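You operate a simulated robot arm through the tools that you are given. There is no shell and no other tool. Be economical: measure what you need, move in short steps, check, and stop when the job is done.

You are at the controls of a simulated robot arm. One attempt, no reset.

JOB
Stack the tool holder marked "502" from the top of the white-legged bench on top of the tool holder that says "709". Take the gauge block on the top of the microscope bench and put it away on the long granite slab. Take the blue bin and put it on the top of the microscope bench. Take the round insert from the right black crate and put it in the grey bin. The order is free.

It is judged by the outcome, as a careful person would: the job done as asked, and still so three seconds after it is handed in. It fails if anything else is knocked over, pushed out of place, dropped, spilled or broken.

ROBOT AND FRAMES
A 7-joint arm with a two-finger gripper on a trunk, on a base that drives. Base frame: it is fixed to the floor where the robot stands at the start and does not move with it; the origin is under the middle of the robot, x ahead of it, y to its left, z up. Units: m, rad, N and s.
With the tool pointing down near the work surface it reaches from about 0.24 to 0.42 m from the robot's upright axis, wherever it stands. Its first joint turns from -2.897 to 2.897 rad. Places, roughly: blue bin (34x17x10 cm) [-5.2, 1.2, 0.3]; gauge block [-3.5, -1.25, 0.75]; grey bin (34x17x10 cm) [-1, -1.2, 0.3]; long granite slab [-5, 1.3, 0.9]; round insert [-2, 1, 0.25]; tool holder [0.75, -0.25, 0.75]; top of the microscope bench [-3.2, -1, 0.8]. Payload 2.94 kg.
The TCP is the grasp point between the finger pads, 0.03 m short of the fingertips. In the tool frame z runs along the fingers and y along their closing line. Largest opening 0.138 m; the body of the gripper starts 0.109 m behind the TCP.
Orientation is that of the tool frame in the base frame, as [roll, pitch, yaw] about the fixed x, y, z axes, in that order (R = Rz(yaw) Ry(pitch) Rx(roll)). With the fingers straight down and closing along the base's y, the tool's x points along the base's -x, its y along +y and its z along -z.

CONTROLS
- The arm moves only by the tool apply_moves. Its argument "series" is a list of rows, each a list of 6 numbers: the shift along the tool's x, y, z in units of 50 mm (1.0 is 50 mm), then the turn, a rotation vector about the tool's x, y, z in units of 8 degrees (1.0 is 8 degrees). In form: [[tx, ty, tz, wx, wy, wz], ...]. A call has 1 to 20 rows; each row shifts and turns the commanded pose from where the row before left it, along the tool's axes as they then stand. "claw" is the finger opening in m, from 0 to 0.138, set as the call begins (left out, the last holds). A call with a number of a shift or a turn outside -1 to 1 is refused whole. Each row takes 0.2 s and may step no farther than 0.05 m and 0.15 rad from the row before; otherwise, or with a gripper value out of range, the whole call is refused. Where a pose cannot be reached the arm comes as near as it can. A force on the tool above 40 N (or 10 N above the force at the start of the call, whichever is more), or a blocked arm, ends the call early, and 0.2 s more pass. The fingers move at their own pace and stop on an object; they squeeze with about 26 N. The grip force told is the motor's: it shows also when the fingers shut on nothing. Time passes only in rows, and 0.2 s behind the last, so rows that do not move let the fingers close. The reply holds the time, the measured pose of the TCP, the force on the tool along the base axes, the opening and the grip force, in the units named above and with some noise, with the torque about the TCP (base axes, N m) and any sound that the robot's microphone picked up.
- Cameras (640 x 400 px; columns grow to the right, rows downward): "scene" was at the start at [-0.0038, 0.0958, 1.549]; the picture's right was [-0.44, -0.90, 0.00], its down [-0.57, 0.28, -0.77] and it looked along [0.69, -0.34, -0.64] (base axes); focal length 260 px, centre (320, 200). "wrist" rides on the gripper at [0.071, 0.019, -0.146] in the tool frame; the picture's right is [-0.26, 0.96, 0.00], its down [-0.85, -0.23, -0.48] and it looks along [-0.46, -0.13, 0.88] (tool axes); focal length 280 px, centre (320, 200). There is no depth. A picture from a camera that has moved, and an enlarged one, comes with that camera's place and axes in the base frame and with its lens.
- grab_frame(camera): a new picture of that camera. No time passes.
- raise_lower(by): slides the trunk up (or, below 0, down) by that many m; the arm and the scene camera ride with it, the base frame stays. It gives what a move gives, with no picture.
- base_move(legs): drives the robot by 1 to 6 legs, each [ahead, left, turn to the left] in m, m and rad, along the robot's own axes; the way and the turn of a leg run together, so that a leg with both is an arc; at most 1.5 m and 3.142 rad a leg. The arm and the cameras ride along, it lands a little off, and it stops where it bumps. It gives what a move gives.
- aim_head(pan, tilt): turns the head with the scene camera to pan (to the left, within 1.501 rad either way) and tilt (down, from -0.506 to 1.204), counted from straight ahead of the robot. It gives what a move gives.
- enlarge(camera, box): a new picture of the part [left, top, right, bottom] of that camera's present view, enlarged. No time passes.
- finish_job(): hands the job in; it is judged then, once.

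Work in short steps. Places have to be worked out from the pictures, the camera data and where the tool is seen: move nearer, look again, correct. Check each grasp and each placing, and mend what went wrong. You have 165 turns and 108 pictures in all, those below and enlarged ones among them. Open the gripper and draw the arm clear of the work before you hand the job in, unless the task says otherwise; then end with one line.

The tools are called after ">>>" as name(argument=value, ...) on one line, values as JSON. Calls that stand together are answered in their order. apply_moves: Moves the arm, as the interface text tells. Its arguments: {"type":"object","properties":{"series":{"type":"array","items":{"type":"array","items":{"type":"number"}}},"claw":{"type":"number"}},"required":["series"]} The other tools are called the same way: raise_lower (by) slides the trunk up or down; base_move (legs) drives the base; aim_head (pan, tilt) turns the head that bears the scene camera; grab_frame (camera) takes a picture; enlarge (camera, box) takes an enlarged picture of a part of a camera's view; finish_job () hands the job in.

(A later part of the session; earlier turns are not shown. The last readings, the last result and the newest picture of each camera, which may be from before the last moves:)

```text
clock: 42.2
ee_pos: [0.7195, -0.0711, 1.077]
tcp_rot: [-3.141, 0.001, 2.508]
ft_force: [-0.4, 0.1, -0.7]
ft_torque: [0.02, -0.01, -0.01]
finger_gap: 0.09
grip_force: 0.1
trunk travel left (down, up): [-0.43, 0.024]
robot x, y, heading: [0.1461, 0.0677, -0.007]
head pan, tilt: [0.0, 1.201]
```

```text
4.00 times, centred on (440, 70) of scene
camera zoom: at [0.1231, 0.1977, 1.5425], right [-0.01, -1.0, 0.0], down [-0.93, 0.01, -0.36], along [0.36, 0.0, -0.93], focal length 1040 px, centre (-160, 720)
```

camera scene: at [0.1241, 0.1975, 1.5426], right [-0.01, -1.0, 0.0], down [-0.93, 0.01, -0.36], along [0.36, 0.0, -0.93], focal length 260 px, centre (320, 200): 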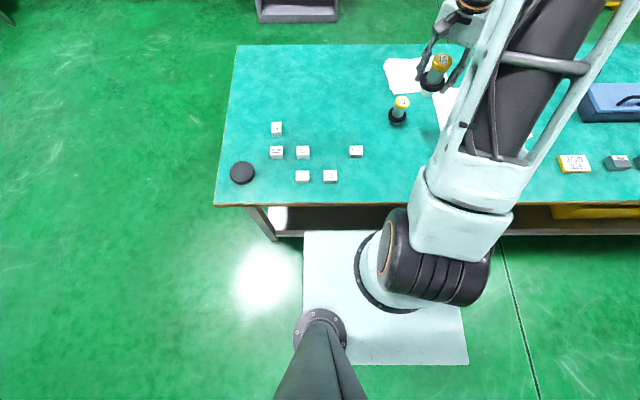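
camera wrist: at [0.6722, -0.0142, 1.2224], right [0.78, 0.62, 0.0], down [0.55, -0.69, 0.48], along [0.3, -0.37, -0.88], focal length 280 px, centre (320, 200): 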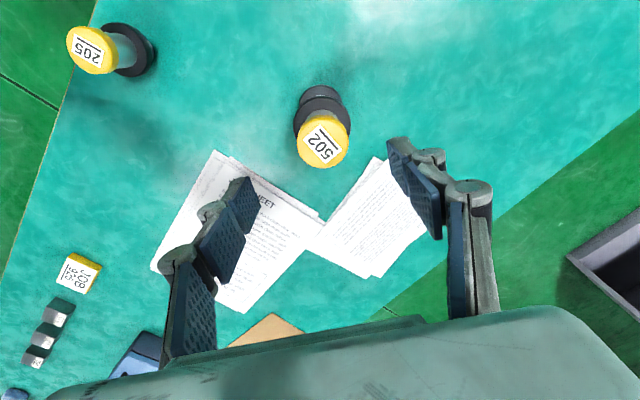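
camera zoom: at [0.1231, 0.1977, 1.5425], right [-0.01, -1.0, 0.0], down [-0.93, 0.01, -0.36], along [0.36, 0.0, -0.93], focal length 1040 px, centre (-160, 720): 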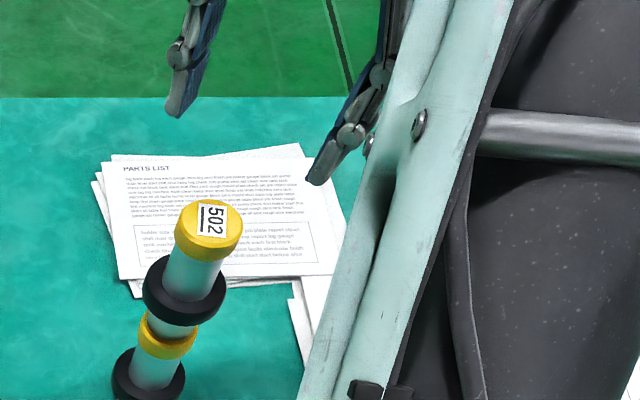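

The stack is done: 502 stands on 709. I back off, turn around, and look at the rest of the shop.

>>> base_move(legs=[[-0.5, 0, 0], [0, 0, 1.57]])

>>> aim_head(pan=0.0, tilt=0.45)

>>> grab_frame(camera="scene")

>>> aim_head(pan=1.4, tilt=0.45)

>>> grab_frame(camera="scene")

```text
clock: 48.8
ee_pos: [-0.193, 0.6326, 1.076]
tcp_rot: [-3.141, 0.002, -2.242]
ft_force: [0.4, -0.7, 1.0]
ft_torque: [0.0, -0.02, -0.01]
finger_gap: 0.0897
grip_force: 0.1
trunk travel left (down, up): [-0.43, 0.024]
robot x, y, heading: [-0.344, 0.0668, 1.531]
head pan, tilt: [0.0, 1.201]
```

```text
clock: 49.9
ee_pos: [-0.1946, 0.6325, 1.0762]
tcp_rot: [-3.141, 0.001, -2.241]
ft_force: [-0.1, 0.6, 0.4]
ft_torque: [0.02, 0.01, -0.01]
finger_gap: 0.0897
grip_force: 0.0
trunk travel left (down, up): [-0.43, 0.024]
robot x, y, heading: [-0.3498, 0.0651, 1.527]
head pan, tilt: [0.0, 0.45]
```

```text
71 pictures are left
camera scene: at [-0.484, 0.0825, 1.6006], right [1.0, -0.04, 0.0], down [-0.02, -0.44, -0.9], along [0.04, 0.9, -0.44], focal length 260 px, centre (320, 200)
```

scene: 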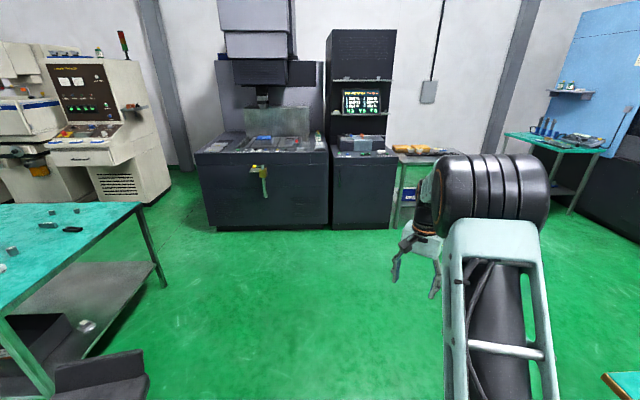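

```text
clock: 51.5
ee_pos: [-0.195, 0.6329, 1.0759]
tcp_rot: [3.14, 0.003, -2.24]
ft_force: [-0.6, 0.3, 0.0]
ft_torque: [0.02, 0.02, -0.04]
finger_gap: 0.0897
grip_force: 0.0
trunk travel left (down, up): [-0.43, 0.024]
robot x, y, heading: [-0.3518, 0.0676, 1.529]
head pan, tilt: [1.4, 0.45]
```

```text
70 pictures are left
camera scene: at [-0.5778, 0.0103, 1.6007], right [0.21, 0.98, 0.0], down [0.43, -0.09, -0.9], along [-0.88, 0.19, -0.44], focal length 260 px, centre (320, 200)
```

scene: 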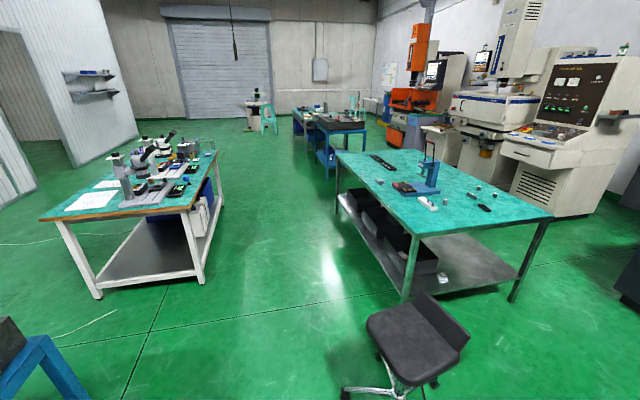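

The green bench with black crates on its low shelf, the microscope bench and the granite table lie ahead. I zoom in on the crates and the others.

>>> enlarge(camera="scene", box=[320, 140, 560, 300])

>>> enlarge(camera="scene", box=[40, 90, 380, 300])

>>> aim_head(pan=1.5, tilt=1.0)

>>> grab_frame(camera="scene")

```text
2.50 times, centred on (440, 220) of scene
camera zoom: at [-0.5778, 0.0103, 1.6007], right [0.21, 0.98, 0.0], down [0.43, -0.09, -0.9], along [-0.88, 0.19, -0.44], focal length 650 px, centre (20, 150)
```

zoom: 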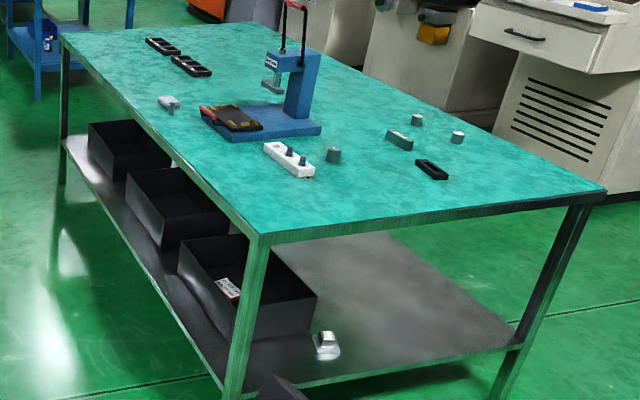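

```text
1.88 times, centred on (210, 195) of scene
camera zoom: at [-0.5778, 0.0103, 1.6007], right [0.21, 0.98, 0.0], down [0.43, -0.09, -0.9], along [-0.88, 0.19, -0.44], focal length 490 px, centre (527, 209)
```

zoom: 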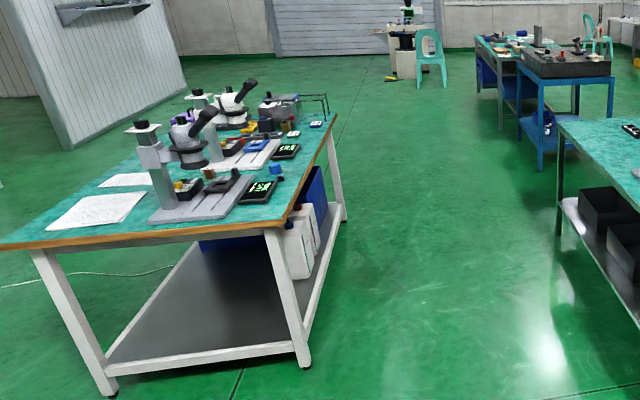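

```text
clock: 52.4
ee_pos: [-0.1955, 0.6332, 1.0769]
tcp_rot: [3.139, 0.001, -2.243]
ft_force: [1.1, -0.3, -0.4]
ft_torque: [0.01, 0.01, 0.02]
finger_gap: 0.0899
grip_force: 0.0
trunk travel left (down, up): [-0.43, 0.024]
robot x, y, heading: [-0.3501, 0.0682, 1.527]
head pan, tilt: [1.499, 1.0]
```

```text
67 pictures are left
camera scene: at [-0.5572, -0.0013, 1.5552], right [0.11, 0.99, 0.0], down [0.84, -0.1, -0.54], along [-0.54, 0.06, -0.84], focal length 260 px, centre (320, 200)
```

scene: 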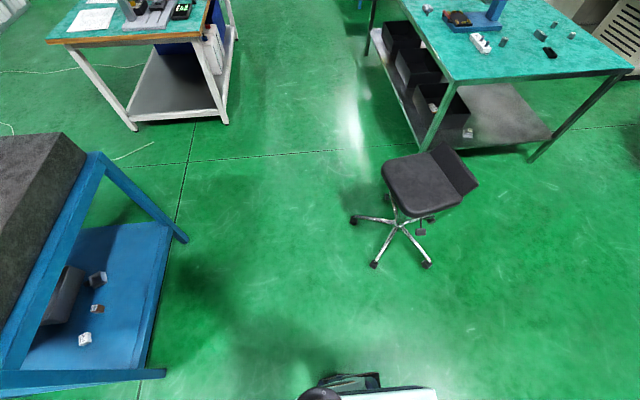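

The right crate (nearest, insert inside at about (-2.1,1.05)) is under the bench's front edge at y≈0.84. The aisle between the chair and the blue stand is clear, so I drive down it.

>>> base_move(legs=[[0, 0, 1.612], [1.5, 0.1, 0], [0.25, 0, 0], [0, 0, -1.571]])

>>> aim_head(pan=0.0, tilt=0.85)

>>> grab_frame(camera="scene")

```text
refused: leg 2 is longer than a leg can be; nothing moved
```

```text
clock: 54.0
ee_pos: [-0.1943, 0.6322, 1.0761]
tcp_rot: [3.14, 0.002, -2.241]
ft_force: [-0.1, 1.1, 0.0]
ft_torque: [-0.04, 0.01, -0.03]
finger_gap: 0.09
grip_force: 0.0
trunk travel left (down, up): [-0.43, 0.024]
robot x, y, heading: [-0.3501, 0.0678, 1.529]
head pan, tilt: [0.0, 0.85]
```

```text
66 pictures are left
camera scene: at [-0.4847, 0.0688, 1.5663], right [1.0, -0.04, 0.0], down [-0.03, -0.75, -0.66], along [0.03, 0.66, -0.75], focal length 260 px, centre (320, 200)
```

scene: 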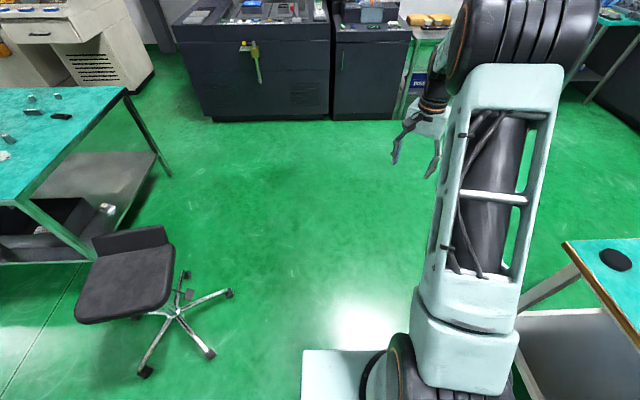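

The leg was slightly too long; I split it.

>>> base_move(legs=[[0, 0, 1.612], [1.2, 0.1, 0], [0.55, 0, 0], [0, 0, -1.571]])

>>> grab_frame(camera="scene")

```text
clock: 70.8
ee_pos: [-1.9613, 0.5321, 1.0758]
tcp_rot: [3.139, 0.002, -2.226]
ft_force: [-0.4, 0.0, 0.3]
ft_torque: [0.0, 0.01, 0.0]
finger_gap: 0.0899
grip_force: 0.1
trunk travel left (down, up): [-0.43, 0.024]
robot x, y, heading: [-2.1082, -0.0359, 1.539]
head pan, tilt: [0.0, 0.85]
```

```text
65 pictures are left
camera scene: at [-2.243, -0.0354, 1.5663], right [1.0, -0.03, 0.0], down [-0.02, -0.75, -0.66], along [0.02, 0.66, -0.75], focal length 260 px, centre (320, 200)
```

scene: 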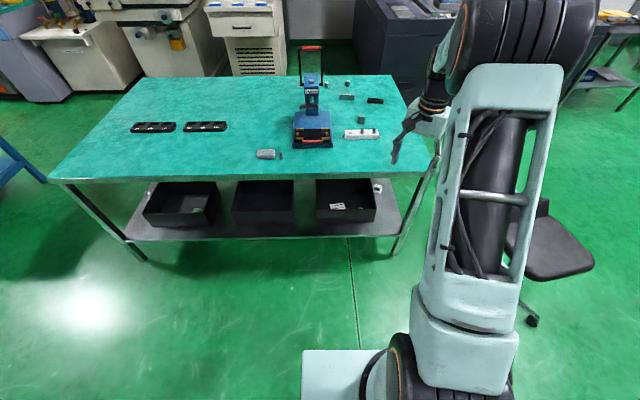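

The three crates are in view; I zoom in on them.

>>> enlarge(camera="scene", box=[300, 165, 400, 250])

```text
4.71 times, centred on (350, 208) of scene
camera zoom: at [-2.243, -0.0354, 1.5663], right [1.0, -0.03, 0.0], down [-0.02, -0.75, -0.66], along [0.02, 0.66, -0.75], focal length 1224 px, centre (179, 165)
```

zoom: 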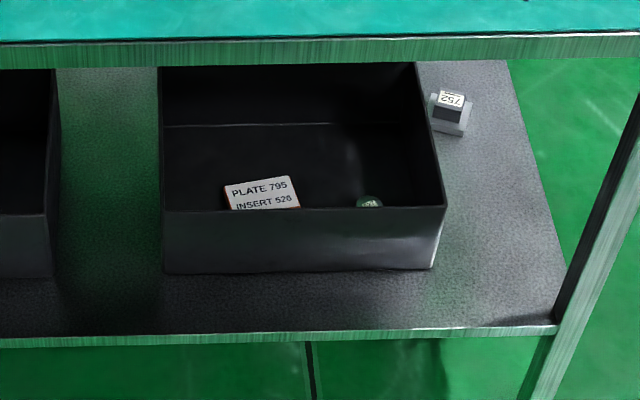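

The round insert lies at about (-1.94,1.07,0.22), just behind the right crate's front wall (rim y≈0.97, z≈0.33). I'll need a forward-tilted tool with the camera on the far side, so I shift right 0.16 and spin the tool about its axis, clear of everything.

>>> base_move(legs=[[0, -0.16, 0.03]])

>>> apply_moves(series=[[0, 0, 0, 0, 0, 0.99], [0, 0, 0, 0, 0, 0.99], [0, 0, 0, 0, 0, 0.99], [0, 0, 0, 0, 0, 0.99], [0, 0, 0, 0, 0, 0.99], [0, 0, 0, 0, 0, 0.99], [0, 0, 0, 0, 0, 0.99], [0, 0, 0, 0, 0, 0.99], [0, 0, 0, 0, 0, 0.99], [0, 0, 0, 0, 0, 0.99], [0, 0, 0, 0, 0, 0.99], [0, 0, 0, 0, 0, 0.99], [0, 0, 0, 0, 0, 0.99], [0, 0, 0, 0, 0, 0.99], [0, 0, 0, 0, 0, 0.99], [0, 0, 0, 0, 0, 0.99], [0, 0, 0, 0, 0, 0.99], [0, 0, 0, 0, 0, 0.99]])

```text
clock: 72.8
ee_pos: [-1.8226, 0.5357, 1.0766]
tcp_rot: [3.14, 0.0, -2.191]
ft_force: [0.5, 0.1, 0.2]
ft_torque: [0.0, 0.0, 0.01]
finger_gap: 0.0897
grip_force: 0.0
trunk travel left (down, up): [-0.43, 0.024]
robot x, y, heading: [-1.9525, -0.0349, 1.577]
head pan, tilt: [0.0, 0.85]
```

```text
clock: 76.6
ee_pos: [-1.8228, 0.5351, 1.0749]
tcp_rot: [3.141, -0.001, 1.598]
ft_force: [-0.6, 0.4, 0.5]
ft_torque: [0.02, 0.01, 0.0]
finger_gap: 0.0899
grip_force: 0.0
trunk travel left (down, up): [-0.43, 0.024]
robot x, y, heading: [-1.9497, -0.0385, 1.578]
head pan, tilt: [0.0, 0.85]
```

The tool spun fine. I now centre the arm, pull in, and tilt the tool 30° forward.

>>> apply_moves(series=[[-0.5, -0.6, 0, 0, 0, 0], [-0.5, -0.6, 0, 0, 0, 0], [-0.5, -0.6, 0, 0, 0, 0], [-0.5, -0.6, 0, 0, 0, 0], [0, 0, 0, 0, 0.94, 0], [0, 0, 0, 0, 0.94, 0], [0, 0, 0, 0, 0.94, 0], [0, 0, 0, 0, 0.94, 0]], claw=0.09)

>>> raise_lower(by=-0.42)

```text
clock: 78.4
ee_pos: [-1.9383, 0.4323, 1.0753]
tcp_rot: [3.14, -0.531, 1.602]
ft_force: [-0.3, -0.1, -0.5]
ft_torque: [-0.03, -0.02, 0.02]
finger_gap: 0.0898
grip_force: 0.0
trunk travel left (down, up): [-0.43, 0.024]
robot x, y, heading: [-1.9522, -0.0392, 1.577]
head pan, tilt: [0.0, 0.85]
```

```text
refused: -0.42 is not a number from -0.4 to 0.4
```

>>> raise_lower(by=-0.4)

>>> grab_frame(camera="scene")

```text
clock: 82.2
ee_pos: [-1.9373, 0.4315, 0.6746]
tcp_rot: [-3.14, -0.528, 1.602]
ft_force: [-0.3, 0.6, 0.0]
ft_torque: [0.0, 0.01, -0.02]
finger_gap: 0.0899
grip_force: 0.2
trunk travel left (down, up): [-0.03, 0.424]
robot x, y, heading: [-1.9498, -0.039, 1.577]
head pan, tilt: [0.0, 0.85]
```

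```text
63 pictures are left
camera scene: at [-2.0857, -0.0417, 1.1663], right [1.0, 0.01, 0.0], down [0.0, -0.75, -0.66], along [0.0, 0.66, -0.75], focal length 260 px, centre (320, 200)
```

scene: 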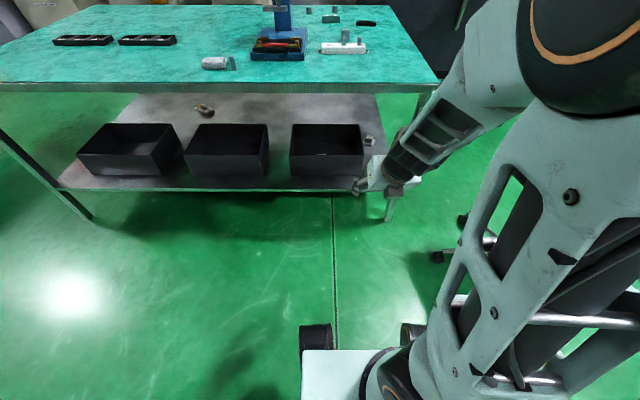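

The arm folds with the elbow to the right. Refined: shelf z≈0.23, crate rim (y 0.95, z 0.356), insert about (-1.944,1.05,0.25). I lower the hand to z≈0.42 in the open.

>>> apply_moves(series=[[-0.429, 0, 0.734, 0, 0, 0], [-0.429, 0, 0.734, 0, 0, 0], [-0.429, 0, 0.734, 0, 0, 0], [-0.429, 0, 0.734, 0, 0, 0], [-0.429, 0, 0.734, 0, 0, 0], [-0.429, 0, 0.734, 0, 0, 0]])

>>> base_move(legs=[[0.35, 0, 0]])

>>> grab_frame(camera="scene")

>>> grab_frame(camera="wrist")

```text
clock: 83.6
ee_pos: [-1.9387, 0.4313, 0.4243]
tcp_rot: [3.14, -0.529, 1.603]
ft_force: [-0.3, -0.2, -0.1]
ft_torque: [0.04, -0.01, 0.01]
finger_gap: 0.0897
grip_force: 0.0
out of reach, approached as far as the arm can: row 1
trunk travel left (down, up): [-0.03, 0.424]
robot x, y, heading: [-1.9486, -0.0357, 1.572]
head pan, tilt: [0.0, 0.85]
```

```text
clock: 85.8
ee_pos: [-1.9326, 0.7704, 0.4235]
tcp_rot: [3.141, -0.526, 1.59]
ft_force: [0.9, -0.1, 0.8]
ft_torque: [0.01, -0.01, 0.02]
finger_gap: 0.09
grip_force: 0.1
trunk travel left (down, up): [-0.03, 0.424]
robot x, y, heading: [-1.9499, 0.3045, 1.572]
head pan, tilt: [0.0, 0.85]
```

```text
62 pictures are left
camera scene: at [-2.0854, 0.2998, 1.1663], right [1.0, -0.01, 0.0], down [-0.01, -0.75, -0.66], along [0.0, 0.66, -0.75], focal length 260 px, centre (320, 200)
```

scene: 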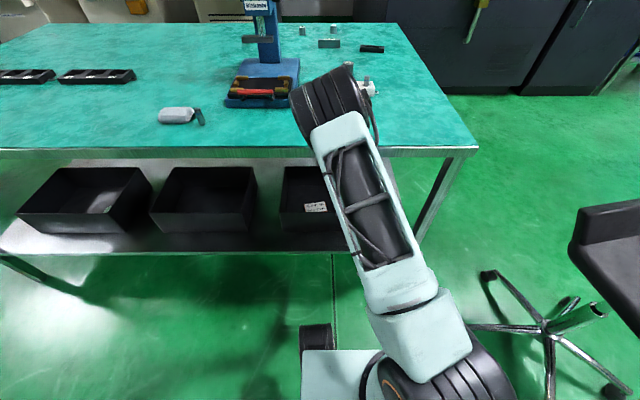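

```text
61 pictures are left
camera wrist: at [-1.9133, 0.758, 0.585], right [0.97, -0.21, -0.13], down [-0.21, -0.98, -0.02], along [-0.12, 0.04, -0.99], focal length 280 px, centre (320, 200)
```

wrist: 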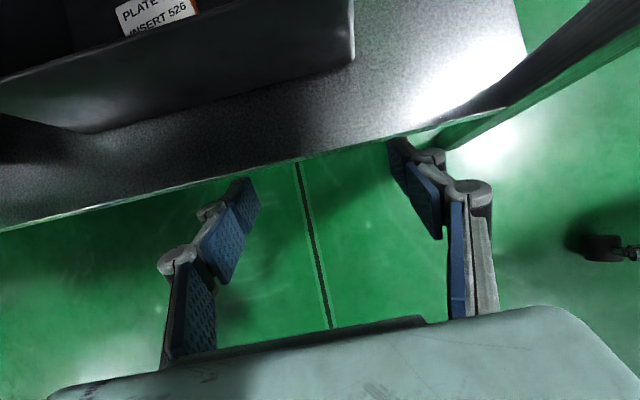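

The elbow is up and forward, so driving on would bring the forearm to the table edge. I keep the base back and extend the arm forward at this height (tips 4 cm above the rim).

>>> base_move(legs=[[0.03, 0, 0]])

>>> apply_moves(series=[[0.65, 0, 0.375, 0, 0, 0], [0.65, 0, 0.375, 0, 0, 0], [0.65, 0, 0.375, 0, 0, 0], [0.65, 0, 0.375, 0, 0, 0]])

>>> grab_frame(camera="scene")

>>> grab_frame(camera="wrist")

```text
clock: 86.7
ee_pos: [-1.9304, 0.8016, 0.4226]
tcp_rot: [3.141, -0.527, 1.59]
ft_force: [0.0, 0.3, -0.2]
ft_torque: [-0.01, 0.01, 0.03]
finger_gap: 0.0895
grip_force: 0.1
trunk travel left (down, up): [-0.03, 0.424]
robot x, y, heading: [-1.952, 0.3322, 1.564]
head pan, tilt: [0.0, 0.85]
```

```text
clock: 87.7
ee_pos: [-1.9341, 0.9418, 0.4219]
tcp_rot: [-3.141, -0.517, 1.588]
ft_force: [-0.3, -0.5, 0.2]
ft_torque: [-0.02, -0.02, 0.04]
finger_gap: 0.0899
grip_force: 0.1
trunk travel left (down, up): [-0.03, 0.424]
robot x, y, heading: [-1.951, 0.3274, 1.561]
head pan, tilt: [0.0, 0.85]
```

```text
60 pictures are left
camera scene: at [-2.0856, 0.3227, 1.1659], right [1.0, -0.01, 0.0], down [-0.01, -0.75, -0.66], along [0.0, 0.66, -0.75], focal length 260 px, centre (320, 200)
```

scene: 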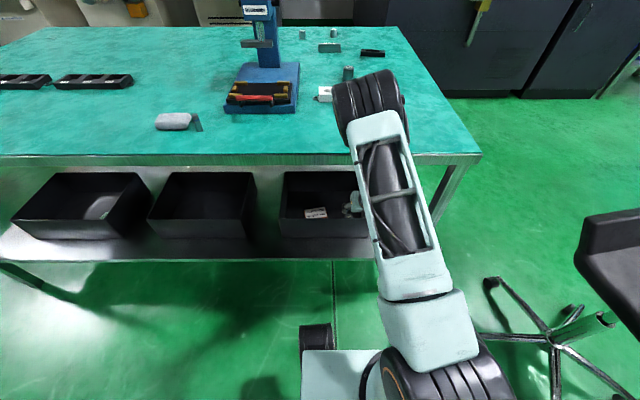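

```text
59 pictures are left
camera wrist: at [-1.9154, 0.9295, 0.5829], right [0.97, -0.21, -0.13], down [-0.21, -0.98, -0.01], along [-0.12, 0.03, -0.99], focal length 280 px, centre (320, 200)
```

wrist: 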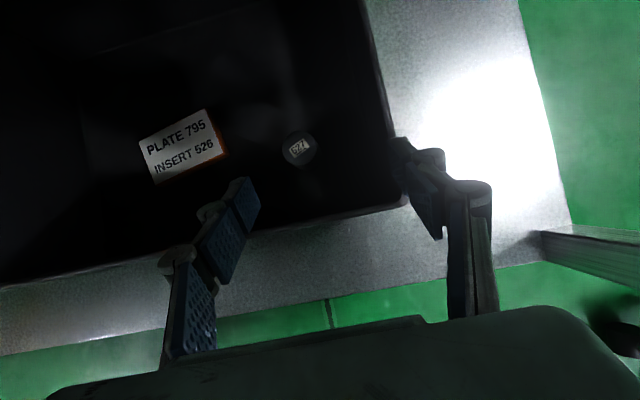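

The insert (527 label) is seen at about (-1.966,1.005), and the crate's front rim is nearer than thought, y≈0.915. I back the base 3 cm for forearm clearance and extend the arm over the insert.

>>> base_move(legs=[[-0.03, 0, 0]])

>>> apply_moves(series=[[0.41, -0.15, 0.24, 0, 0, 0], [0.41, -0.15, 0.24, 0, 0, 0], [0.41, -0.15, 0.24, 0, 0, 0], [0.41, -0.15, 0.24, 0, 0, 0]], claw=0.08)

>>> grab_frame(camera="wrist")

```text
clock: 88.5
ee_pos: [-1.9335, 0.9234, 0.4242]
tcp_rot: [3.141, -0.529, 1.59]
ft_force: [-0.2, -0.5, 0.8]
ft_torque: [0.01, -0.04, -0.02]
finger_gap: 0.0901
grip_force: 0.1
trunk travel left (down, up): [-0.03, 0.424]
robot x, y, heading: [-1.9492, 0.3034, 1.565]
head pan, tilt: [0.0, 0.85]
```

```text
clock: 89.5
ee_pos: [-1.9615, 0.9335, 0.4039]
tcp_rot: [-3.132, -0.429, 1.575]
ft_force: [3.2, 45.0, 35.5]
ft_torque: [0.37, 1.31, -0.81]
finger_gap: 0.075
grip_force: 0.1
trunk travel left (down, up): [-0.03, 0.424]
robot x, y, heading: [-1.9517, 0.2957, 1.565]
head pan, tilt: [0.0, 0.85]
stopped in row 4: the force on the tool passed its limit at 49 N (the readings are from after the stop); the commanded pose is now the measured one
```

```text
58 pictures are left
camera wrist: at [-1.9404, 0.9362, 0.5652], right [0.97, -0.23, -0.12], down [-0.22, -0.97, 0.08], along [-0.13, -0.05, -0.99], focal length 280 px, centre (320, 200)
```

wrist: 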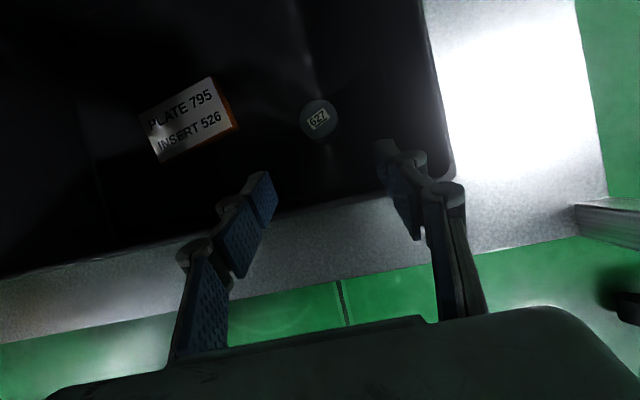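

An unexpected force stopped the move at y 0.934. I hold still to read the force and look from the scene camera.

>>> apply_moves(series=[[0, 0, 0, 0, 0, 0]])

>>> aim_head(pan=-0.3, tilt=0.75)

>>> grab_frame(camera="scene")

```text
clock: 90.0
ee_pos: [-1.9612, 0.9334, 0.4015]
tcp_rot: [-3.132, -0.425, 1.575]
ft_force: [4.5, 54.2, 36.1]
ft_torque: [0.45, 1.27, -1.36]
finger_gap: 0.0757
grip_force: 0.1
trunk travel left (down, up): [-0.03, 0.424]
robot x, y, heading: [-1.9458, 0.293, 1.562]
head pan, tilt: [0.0, 0.85]
```

```text
clock: 90.8
ee_pos: [-1.9602, 0.9341, 0.4027]
tcp_rot: [-3.131, -0.423, 1.577]
ft_force: [9.0, 69.7, 47.3]
ft_torque: [0.55, 1.38, -2.06]
finger_gap: 0.0772
grip_force: 0.1
trunk travel left (down, up): [-0.03, 0.424]
robot x, y, heading: [-1.9455, 0.2989, 1.564]
head pan, tilt: [-0.3, 0.75]
```

```text
57 pictures are left
camera scene: at [-2.0602, 0.2731, 1.1739], right [0.95, -0.3, -0.01], down [-0.21, -0.63, -0.75], along [0.22, 0.71, -0.66], focal length 260 px, centre (320, 200)
```

scene: 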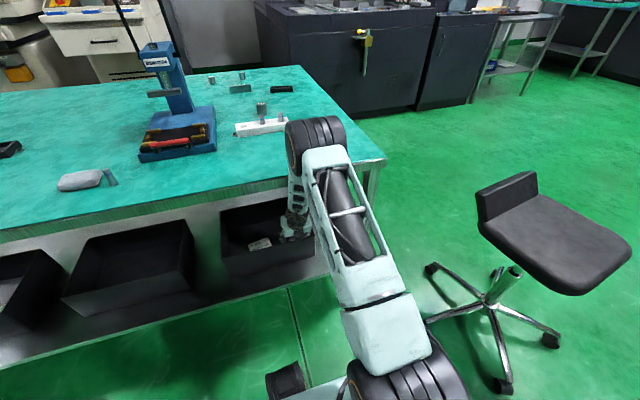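

The tool is pressing back/down on something (likely the crate rim), so I raise it straight up 3 cm to relieve that.

>>> apply_moves(series=[[0.12, 0, -0.27, 0, 0, 0], [0.12, 0, -0.27, 0, 0, 0], [0, 0, 0, 0, 0, 0]])

>>> grab_frame(camera="wrist")

```text
clock: 91.0
ee_pos: [-1.9616, 0.9334, 0.4037]
tcp_rot: [-3.129, -0.426, 1.574]
ft_force: [16.6, 61.0, 44.7]
ft_torque: [0.43, 0.34, -1.2]
finger_gap: 0.0766
grip_force: 0.1
trunk travel left (down, up): [-0.03, 0.424]
robot x, y, heading: [-1.9507, 0.2907, 1.558]
head pan, tilt: [-0.3, 0.75]
stopped in row 1: the force on the tool passed its limit at 124 N (the readings are from after the stop); the commanded pose is now the measured one
```

```text
56 pictures are left
camera wrist: at [-1.9404, 0.9364, 0.5643], right [0.97, -0.23, -0.12], down [-0.22, -0.97, 0.08], along [-0.14, -0.05, -0.99], focal length 280 px, centre (320, 200)
```

wrist: 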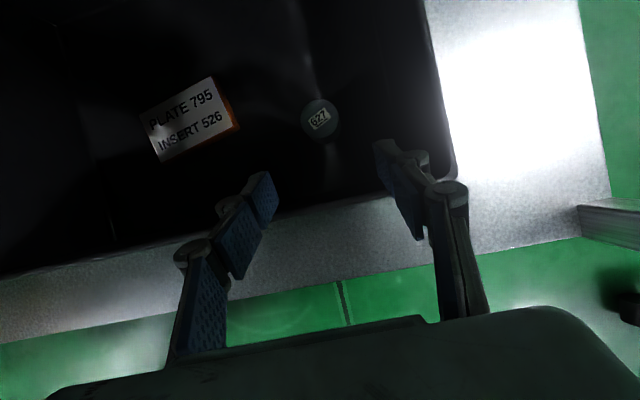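

Raising increased the load, so the contact is something else. I zoom in on the hand region.

>>> enlarge(camera="scene", box=[230, 110, 390, 280])

```text
2.35 times, centred on (310, 195) of scene
camera zoom: at [-2.0616, 0.2761, 1.1737], right [0.95, -0.3, 0.0], down [-0.21, -0.64, -0.74], along [0.22, 0.71, -0.67], focal length 612 px, centre (344, 212)
```

zoom: 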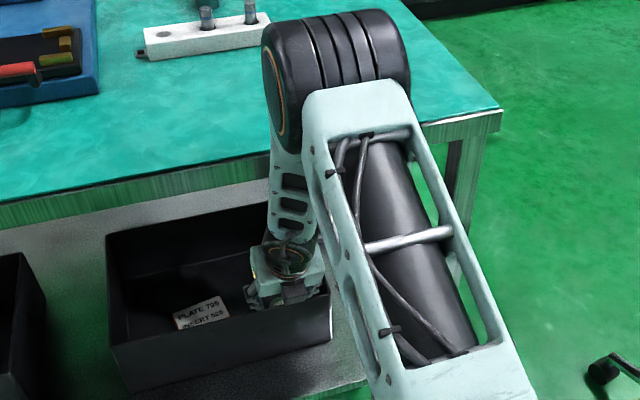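

The forearm likely presses on the table edge (the force is an estimate). I back the base by 2 cm to free it.

>>> base_move(legs=[[-0.02, 0, 0]])

>>> apply_moves(series=[[0, 0, 0, 0, 0, 0]])

```text
clock: 91.8
ee_pos: [-1.9605, 0.9353, 0.4001]
tcp_rot: [-3.127, -0.437, 1.577]
ft_force: [5.5, 68.9, 13.3]
ft_torque: [0.59, 0.12, -1.19]
finger_gap: 0.0789
grip_force: 0.1
trunk travel left (down, up): [-0.03, 0.424]
robot x, y, heading: [-1.9514, 0.2738, 1.564]
head pan, tilt: [-0.3, 0.75]
```

```text
clock: 92.2
ee_pos: [-1.96, 0.9349, 0.401]
tcp_rot: [-3.124, -0.439, 1.574]
ft_force: [0.7, 1.1, 0.3]
ft_torque: [-0.12, 0.02, -0.03]
finger_gap: 0.0803
grip_force: 0.0
trunk travel left (down, up): [-0.03, 0.424]
robot x, y, heading: [-1.9477, 0.2807, 1.559]
head pan, tilt: [-0.3, 0.75]
```

Free now (force ~0). I raise 2.5 cm, back the base 15 cm so the arm can work straighter with the elbow away from the table, and look.

>>> apply_moves(series=[[0.1, 0, -0.22, 0, 0, 0], [0.1, 0, -0.22, 0, 0, 0], [0, 0, 0, 0, 0, 0]])

>>> base_move(legs=[[-0.16, 0, 0]])

>>> grab_frame(camera="scene")

```text
clock: 93.0
ee_pos: [-1.9645, 0.9286, 0.4132]
tcp_rot: [-3.122, -0.423, 1.574]
ft_force: [0.0, 36.9, -3.8]
ft_torque: [0.84, -0.15, -1.28]
finger_gap: 0.0774
grip_force: 0.0
trunk travel left (down, up): [-0.03, 0.424]
robot x, y, heading: [-1.9497, 0.279, 1.561]
head pan, tilt: [-0.3, 0.75]
```

```text
clock: 94.4
ee_pos: [-1.9602, 0.7741, 0.4218]
tcp_rot: [-3.125, -0.435, 1.567]
ft_force: [0.6, 0.4, 0.1]
ft_torque: [0.01, 0.03, 0.0]
finger_gap: 0.0799
grip_force: 0.1
trunk travel left (down, up): [-0.03, 0.424]
robot x, y, heading: [-1.9506, 0.1166, 1.552]
head pan, tilt: [-0.3, 0.75]
```

```text
54 pictures are left
camera scene: at [-2.0624, 0.1161, 1.1743], right [0.95, -0.31, 0.0], down [-0.21, -0.65, -0.73], along [0.23, 0.7, -0.68], focal length 260 px, centre (320, 200)
```

scene: 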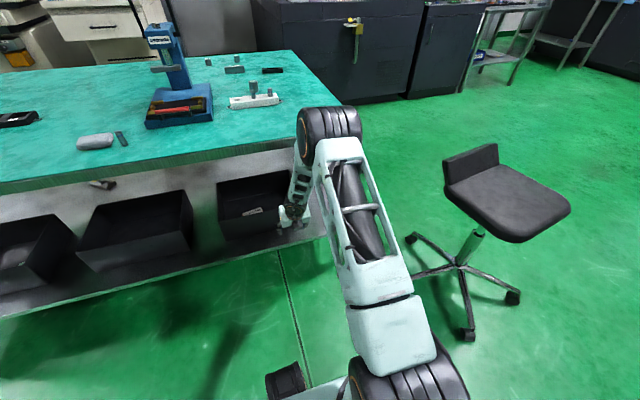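

Clear. I restore the tilt to 30° and extend the arm forward to test reach.

>>> apply_moves(series=[[0, 0, 0, 0, 0.7, 0], [0.69, 0, 0.404, 0, 0, 0], [0.69, 0, 0.404, 0, 0, 0], [0.69, 0, 0.404, 0, 0, 0], [0.69, 0, 0.404, 0, 0, 0]])

>>> grab_frame(camera="scene")

```text
clock: 95.6
ee_pos: [-1.9626, 0.9333, 0.4246]
tcp_rot: [-3.125, -0.535, 1.568]
ft_force: [-0.6, -0.4, -0.2]
ft_torque: [-0.03, 0.03, 0.01]
finger_gap: 0.0799
grip_force: 0.0
trunk travel left (down, up): [-0.03, 0.424]
robot x, y, heading: [-1.9483, 0.1153, 1.559]
head pan, tilt: [-0.3, 0.75]
```

```text
53 pictures are left
camera scene: at [-2.0624, 0.116, 1.1744], right [0.95, -0.31, 0.0], down [-0.21, -0.65, -0.73], along [0.23, 0.7, -0.68], focal length 260 px, centre (320, 200)
```

scene: 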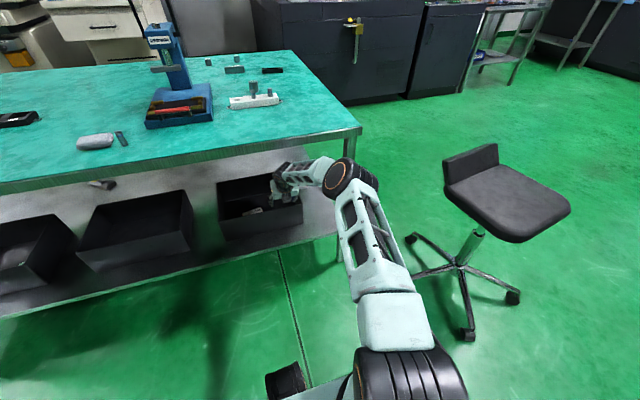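

Now the elbow is low and clear of the table, and the reach is good. I go on over the insert and look.

>>> apply_moves(series=[[0.6, 0, 0.35, 0, 0, 0], [0.6, 0, 0.35, 0, 0, 0]])

>>> grab_frame(camera="wrist")

```text
clock: 96.2
ee_pos: [-1.9638, 0.9779, 0.4246]
tcp_rot: [-3.124, -0.534, 1.566]
ft_force: [0.0, 0.1, -1.0]
ft_torque: [-0.01, -0.03, -0.01]
finger_gap: 0.0802
grip_force: 0.1
out of reach, approached as far as the arm can: row 2
trunk travel left (down, up): [-0.03, 0.424]
robot x, y, heading: [-1.9534, 0.1184, 1.552]
head pan, tilt: [-0.3, 0.75]
```

```text
52 pictures are left
camera wrist: at [-1.9414, 0.9638, 0.5856], right [0.96, -0.22, -0.15], down [-0.22, -0.97, -0.02], along [-0.14, 0.05, -0.99], focal length 280 px, centre (320, 200)
```

wrist: 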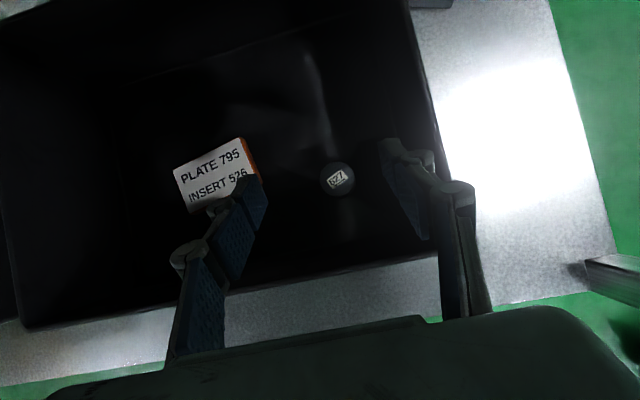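

The insert is at (-1.962,1.000) and the arm was at its reach limit, so I move the base ahead 6 cm.

>>> base_move(legs=[[0.06, 0, 0]])

>>> apply_moves(series=[[-0.4, 0, -0.2, 0, 0, 0], [-0.3, 0, 0.45, 0, 0, 0], [-0.3, 0, 0.45, 0, 0, 0], [-0.3, 0, 0.45, 0, 0, 0]], claw=0.07)

>>> grab_frame(camera="wrist")

```text
clock: 97.2
ee_pos: [-1.9612, 1.0396, 0.4249]
tcp_rot: [-3.124, -0.534, 1.567]
ft_force: [-0.9, 0.0, 0.1]
ft_torque: [0.02, -0.01, 0.0]
finger_gap: 0.0802
grip_force: 0.0
trunk travel left (down, up): [-0.03, 0.424]
robot x, y, heading: [-1.948, 0.1764, 1.557]
head pan, tilt: [-0.3, 0.75]
```

```text
clock: 98.2
ee_pos: [-1.9625, 1.011, 0.3435]
tcp_rot: [-3.126, -0.535, 1.569]
ft_force: [-0.5, 0.6, 0.7]
ft_torque: [-0.06, 0.03, 0.01]
finger_gap: 0.0702
grip_force: 0.2
trunk travel left (down, up): [-0.03, 0.424]
robot x, y, heading: [-1.9489, 0.1765, 1.557]
head pan, tilt: [-0.3, 0.75]
```

```text
51 pictures are left
camera wrist: at [-1.9415, 0.9968, 0.504], right [0.96, -0.22, -0.15], down [-0.23, -0.97, -0.02], along [-0.14, 0.05, -0.99], focal length 280 px, centre (320, 200)
```

wrist: 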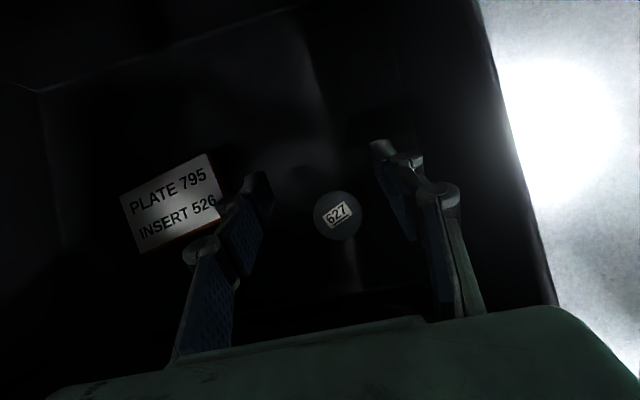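

The insert refines to (-1.963,0.996), well between the fingers. I lower 7 cm more with a small pull-back.

>>> apply_moves(series=[[-0.243, 0, 0.263, 0, 0, 0], [-0.243, 0, 0.263, 0, 0, 0], [-0.243, 0, 0.263, 0, 0, 0], [-0.243, 0, 0.263, 0, 0, 0], [0, 0, 0, 0, 0, 0]])

>>> grab_frame(camera="wrist")

```text
clock: 99.0
ee_pos: [-1.961, 1.0048, 0.3081]
tcp_rot: [-3.126, -0.545, 1.563]
ft_force: [-2.1, -31.7, 28.9]
ft_torque: [0.2, -1.62, -1.83]
finger_gap: 0.0701
grip_force: 0.0
trunk travel left (down, up): [-0.03, 0.424]
robot x, y, heading: [-1.9501, 0.174, 1.553]
head pan, tilt: [-0.3, 0.75]
stopped in row 3: the force on the tool passed its limit at 50 N (the readings are from after the stop); the commanded pose is now the measured one
```

```text
50 pictures are left
camera wrist: at [-1.9407, 0.9881, 0.4693], right [0.96, -0.22, -0.15], down [-0.23, -0.97, -0.03], along [-0.14, 0.06, -0.99], focal length 280 px, centre (320, 200)
```

wrist: 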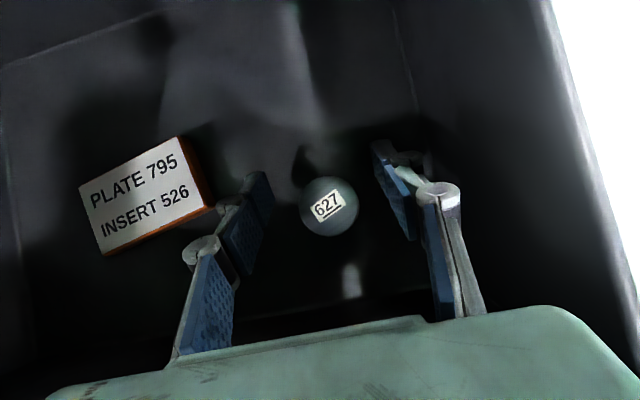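

The force is along the tool axis, so the tips rest on the crate floor (z≈0.28), and the insert then lies at (-1.96,0.993,~0.31). I ease up, pull back 1.1 cm, then close.

>>> apply_moves(series=[[0.05, 0, -0.1, 0, 0, 0], [-0.19, 0, -0.1, 0, 0, 0], [0, 0, 0, 0, 0, 0]])

>>> apply_moves(series=[[0, 0, 0, 0, 0, 0], [0, 0, 0, 0, 0, 0], [0, 0, 0, 0, 0, 0], [0, 0, 0, 0, 0, 0]], claw=0.0)

>>> grab_frame(camera="wrist")

```text
clock: 99.5
ee_pos: [-1.9622, 1.0043, 0.3124]
tcp_rot: [-3.128, -0.563, 1.572]
ft_force: [-0.1, -0.2, 0.2]
ft_torque: [-0.01, 0.03, 0.01]
finger_gap: 0.0699
grip_force: 0.0
trunk travel left (down, up): [-0.03, 0.424]
robot x, y, heading: [-1.9482, 0.1802, 1.552]
head pan, tilt: [-0.3, 0.75]
stopped in row 2: the force on the tool passed its limit at 76 N (the readings are from after the stop); the commanded pose is now the measured one
```

```text
clock: 100.5
ee_pos: [-1.9614, 1.0058, 0.3131]
tcp_rot: [-3.129, -0.562, 1.571]
ft_force: [2.3, -0.5, 1.0]
ft_torque: [0.02, 0.04, -0.04]
finger_gap: 0.034
grip_force: 26.0
trunk travel left (down, up): [-0.03, 0.424]
robot x, y, heading: [-1.9504, 0.1802, 1.552]
head pan, tilt: [-0.3, 0.75]
```

```text
49 pictures are left
camera wrist: at [-1.9409, 0.9861, 0.4741], right [0.96, -0.21, -0.15], down [-0.22, -0.97, -0.05], along [-0.14, 0.08, -0.99], focal length 280 px, centre (320, 200)
```

wrist: 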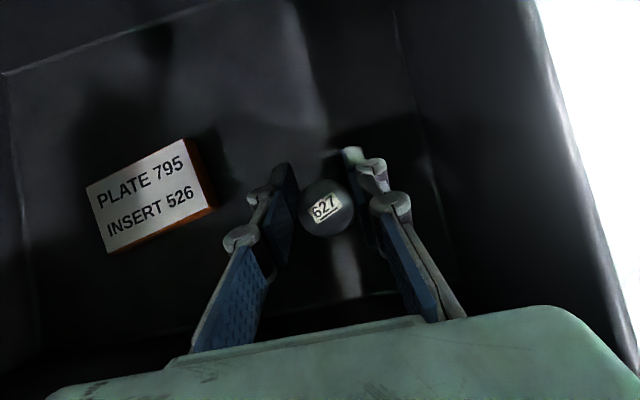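

Gripped with a 0.034 gap. I lift 3 cm and check whether it comes along.

>>> apply_moves(series=[[0.16, 0, -0.25, 0, 0, 0], [0.16, 0, -0.25, 0, 0, 0], [0, 0, 0, 0, 0, 0]])

>>> grab_frame(camera="wrist")

```text
clock: 101.3
ee_pos: [-1.962, 1.006, 0.3418]
tcp_rot: [-3.127, -0.562, 1.571]
ft_force: [0.0, -0.3, -2.8]
ft_torque: [0.03, 0.0, 0.01]
finger_gap: 0.0338
grip_force: 26.1
trunk travel left (down, up): [-0.03, 0.424]
robot x, y, heading: [-1.9483, 0.1796, 1.56]
head pan, tilt: [-0.3, 0.75]
```

```text
48 pictures are left
camera wrist: at [-1.9408, 0.9864, 0.5029], right [0.96, -0.21, -0.15], down [-0.22, -0.97, -0.05], along [-0.14, 0.08, -0.99], focal length 280 px, centre (320, 200)
```

wrist: 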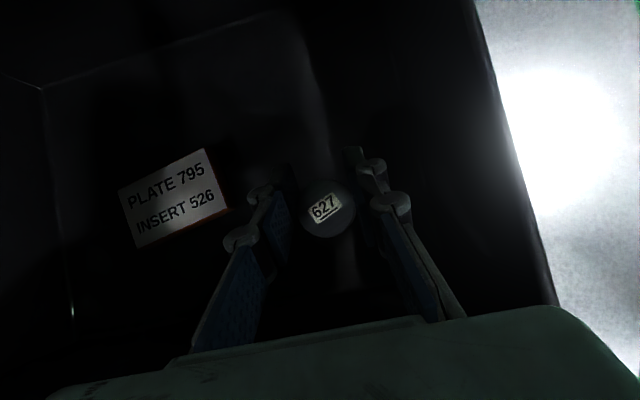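

It is held (about 2.8 N). I lift to z≈0.45 and back the base out.

>>> apply_moves(series=[[0.265, 0, -0.423, 0, 0, 0], [0.265, 0, -0.423, 0, 0, 0], [0.265, 0, -0.423, 0, 0, 0], [0.265, 0, -0.423, 0, 0, 0]])

>>> base_move(legs=[[-0.15, 0, 0], [-0.25, 0, 0]])

>>> aim_head(pan=-0.3, tilt=0.75)

>>> grab_frame(camera="scene")

```text
clock: 102.3
ee_pos: [-1.9604, 1.0053, 0.4394]
tcp_rot: [-3.126, -0.558, 1.57]
ft_force: [-0.1, -0.3, -2.6]
ft_torque: [0.04, -0.01, 0.01]
finger_gap: 0.0335
grip_force: 26.3
trunk travel left (down, up): [-0.03, 0.424]
robot x, y, heading: [-1.9519, 0.1782, 1.555]
head pan, tilt: [-0.3, 0.75]
```

```text
clock: 105.1
ee_pos: [-1.9638, 0.6103, 0.4408]
tcp_rot: [-3.127, -0.562, 1.565]
ft_force: [0.5, 0.4, -3.8]
ft_torque: [0.04, -0.01, -0.02]
finger_gap: 0.0336
grip_force: 25.9
trunk travel left (down, up): [-0.03, 0.424]
robot x, y, heading: [-1.9589, -0.2164, 1.552]
head pan, tilt: [-0.3, 0.75]
```

```text
clock: 105.7
ee_pos: [-1.9642, 0.6099, 0.4407]
tcp_rot: [-3.127, -0.562, 1.569]
ft_force: [0.0, -0.7, -3.0]
ft_torque: [0.01, 0.0, -0.01]
finger_gap: 0.0335
grip_force: 26.1
trunk travel left (down, up): [-0.03, 0.424]
robot x, y, heading: [-1.9566, -0.218, 1.555]
head pan, tilt: [-0.3, 0.75]
```

```text
47 pictures are left
camera scene: at [-2.0682, -0.219, 1.1743], right [0.95, -0.31, 0.0], down [-0.21, -0.65, -0.73], along [0.23, 0.69, -0.68], focal length 260 px, centre (320, 200)
```

scene: 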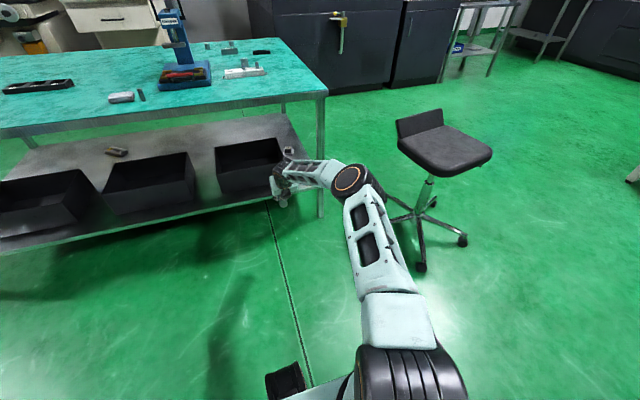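

The crate and bench are undisturbed. I retract the arm, raise the trunk, turn to face the blue stand, and move opposite it.

>>> apply_moves(series=[[-0.64, 0, -0.4, 0, 0, 0], [-0.64, 0, -0.4, 0, 0, 0], [-0.64, 0, -0.4, 0, 0, 0], [-0.64, 0, -0.4, 0, 0, 0], [-0.64, 0, -0.4, 0, 0, 0], [-0.64, 0, -0.4, 0, 0, 0], [-0.64, 0, -0.4, 0, 0, 0], [-0.64, 0, -0.4, 0, 0, 0]])

>>> raise_lower(by=0.35)

>>> base_move(legs=[[0, 0, -3.12], [-0.15, 0.0, 0], [0, 0.95, 0]])

>>> aim_head(pan=0.0, tilt=0.7)

>>> grab_frame(camera="scene")

```text
clock: 107.5
ee_pos: [-1.9632, 0.3099, 0.4401]
tcp_rot: [-3.126, -0.561, 1.566]
ft_force: [-0.5, 0.8, -4.2]
ft_torque: [0.02, -0.01, 0.01]
finger_gap: 0.0337
grip_force: 26.2
trunk travel left (down, up): [-0.03, 0.424]
robot x, y, heading: [-1.9586, -0.222, 1.55]
head pan, tilt: [-0.3, 0.75]
```

```text
clock: 110.9
ee_pos: [-1.9612, 0.3091, 0.7889]
tcp_rot: [-3.128, -0.563, 1.567]
ft_force: [-0.6, 0.4, -3.1]
ft_torque: [0.06, 0.01, 0.02]
finger_gap: 0.0337
grip_force: 26.2
trunk travel left (down, up): [-0.38, 0.074]
robot x, y, heading: [-1.9596, -0.2211, 1.558]
head pan, tilt: [-0.3, 0.75]
```

```text
clock: 128.0
ee_pos: [-0.966, -0.5801, 0.7909]
tcp_rot: [-3.129, -0.561, -1.535]
ft_force: [0.4, -0.2, -3.8]
ft_torque: [0.0, 0.0, 0.01]
finger_gap: 0.0338
grip_force: 25.8
trunk travel left (down, up): [-0.38, 0.074]
robot x, y, heading: [-0.9935, -0.0482, -1.549]
head pan, tilt: [-0.3, 0.75]
```

```text
clock: 128.8
ee_pos: [-0.9666, -0.5814, 0.79]
tcp_rot: [-3.127, -0.561, -1.534]
ft_force: [0.1, -0.7, -3.1]
ft_torque: [-0.06, 0.01, 0.01]
finger_gap: 0.0336
grip_force: 25.5
trunk travel left (down, up): [-0.38, 0.074]
robot x, y, heading: [-0.9934, -0.0496, -1.551]
head pan, tilt: [0.0, 0.7]
```

```text
46 pictures are left
camera scene: at [-0.8576, -0.0554, 1.5285], right [-1.0, -0.02, 0.0], down [-0.01, 0.64, -0.76], along [0.02, -0.76, -0.64], focal length 260 px, centre (320, 200)
```

scene: 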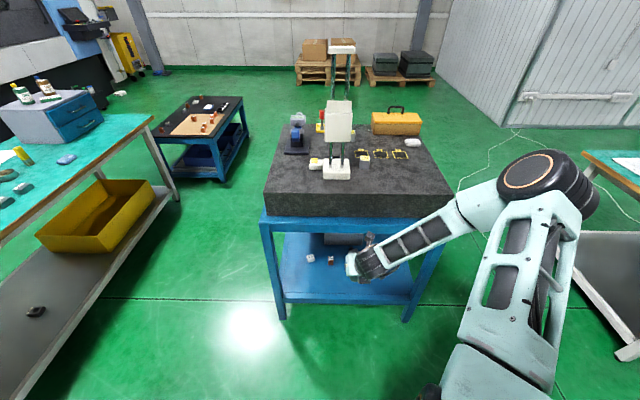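

The bin is under the granite plate on the stand's shelf. I lower the trunk to look in.

>>> raise_lower(by=-0.36)

>>> aim_head(pan=0.0, tilt=0.6)

>>> grab_frame(camera="scene")

```text
clock: 132.3
ee_pos: [-0.9659, -0.5804, 0.4288]
tcp_rot: [-3.128, -0.563, -1.534]
ft_force: [0.1, 0.1, -2.9]
ft_torque: [-0.03, -0.01, 0.01]
finger_gap: 0.0341
grip_force: 26.2
trunk travel left (down, up): [-0.02, 0.434]
robot x, y, heading: [-0.9918, -0.0501, -1.551]
head pan, tilt: [0.0, 0.7]
```

```text
clock: 133.0
ee_pos: [-0.9661, -0.5811, 0.4292]
tcp_rot: [-3.127, -0.562, -1.534]
ft_force: [0.0, 0.7, -2.6]
ft_torque: [0.0, 0.0, 0.0]
finger_gap: 0.0337
grip_force: 26.0
trunk travel left (down, up): [-0.02, 0.434]
robot x, y, heading: [-0.9915, -0.053, -1.549]
head pan, tilt: [0.0, 0.6]
```

```text
45 pictures are left
camera scene: at [-0.8574, -0.0588, 1.1771], right [-1.0, -0.02, 0.0], down [-0.01, 0.57, -0.82], along [0.02, -0.82, -0.57], focal length 260 px, centre (320, 200)
```

scene: 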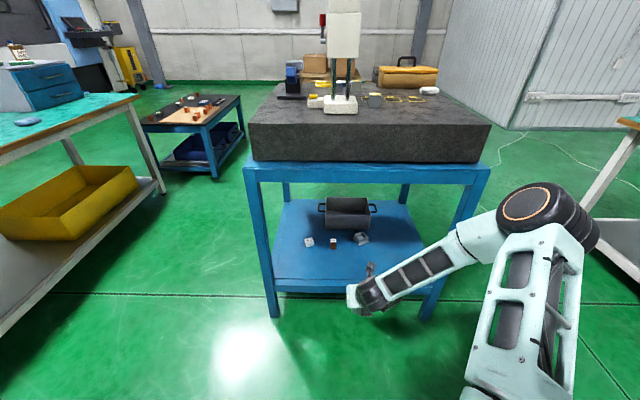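

The grey bin is at about (-0.98,-1.2), its front face at y≈-1.11, with clear space above. I extend the arm in the open first (low elbow), as before.

>>> apply_moves(series=[[0.613, 0, 0.386, 0, 0, 0], [0.613, 0, 0.386, 0, 0, 0], [0.613, 0, 0.386, 0, 0, 0], [0.613, 0, 0.386, 0, 0, 0], [0.613, 0, 0.386, 0, 0, 0], [0.613, 0, 0.386, 0, 0, 0], [0.613, 0, 0.386, 0, 0, 0], [0.613, 0, 0.386, 0, 0, 0]])

>>> base_move(legs=[[0.15, 0, 0]])

>>> grab_frame(camera="wrist")

>>> grab_frame(camera="scene")

```text
clock: 134.8
ee_pos: [-0.953, -0.8704, 0.4294]
tcp_rot: [-3.127, -0.56, -1.536]
ft_force: [-0.5, -0.3, -2.6]
ft_torque: [0.01, -0.01, 0.0]
finger_gap: 0.0339
grip_force: 26.0
trunk travel left (down, up): [-0.02, 0.434]
robot x, y, heading: [-0.9909, -0.048, -1.548]
head pan, tilt: [0.0, 0.6]
```

```text
clock: 136.2
ee_pos: [-0.9452, -1.0013, 0.403]
tcp_rot: [-3.122, -0.52, -1.526]
ft_force: [-0.3, -0.5, -3.3]
ft_torque: [-0.02, 0.01, 0.02]
finger_gap: 0.034
grip_force: 25.8
trunk travel left (down, up): [-0.02, 0.434]
robot x, y, heading: [-0.9879, -0.2067, -1.544]
head pan, tilt: [0.0, 0.6]
```

```text
44 pictures are left
camera wrist: at [-0.968, -0.9936, 0.5637], right [-0.97, 0.17, -0.15], down [0.18, 0.98, 0.0], along [0.14, -0.03, -0.99], focal length 280 px, centre (320, 200)
```

wrist: 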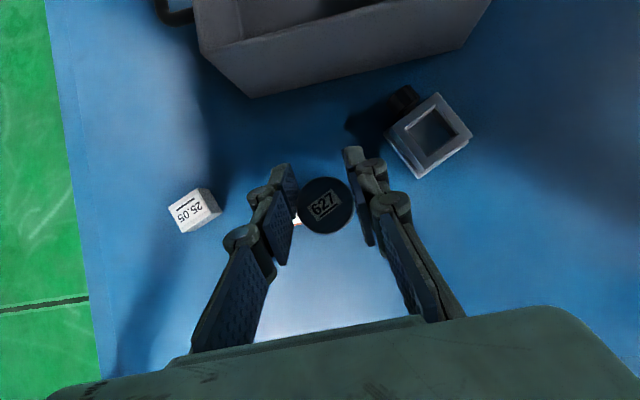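

```text
43 pictures are left
camera scene: at [-0.8552, -0.2032, 1.1765], right [-1.0, -0.02, 0.0], down [-0.01, 0.56, -0.83], along [0.02, -0.83, -0.56], focal length 260 px, centre (320, 200)
```

scene: 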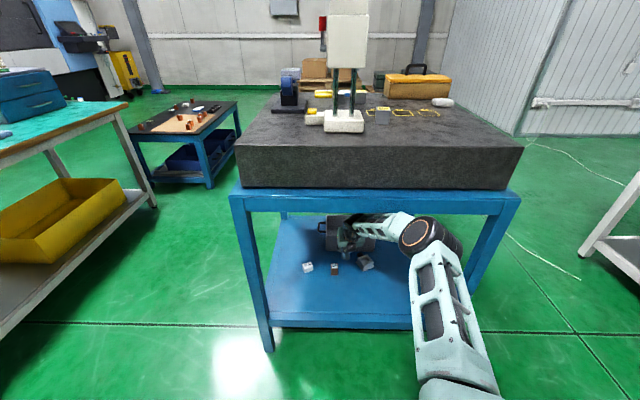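

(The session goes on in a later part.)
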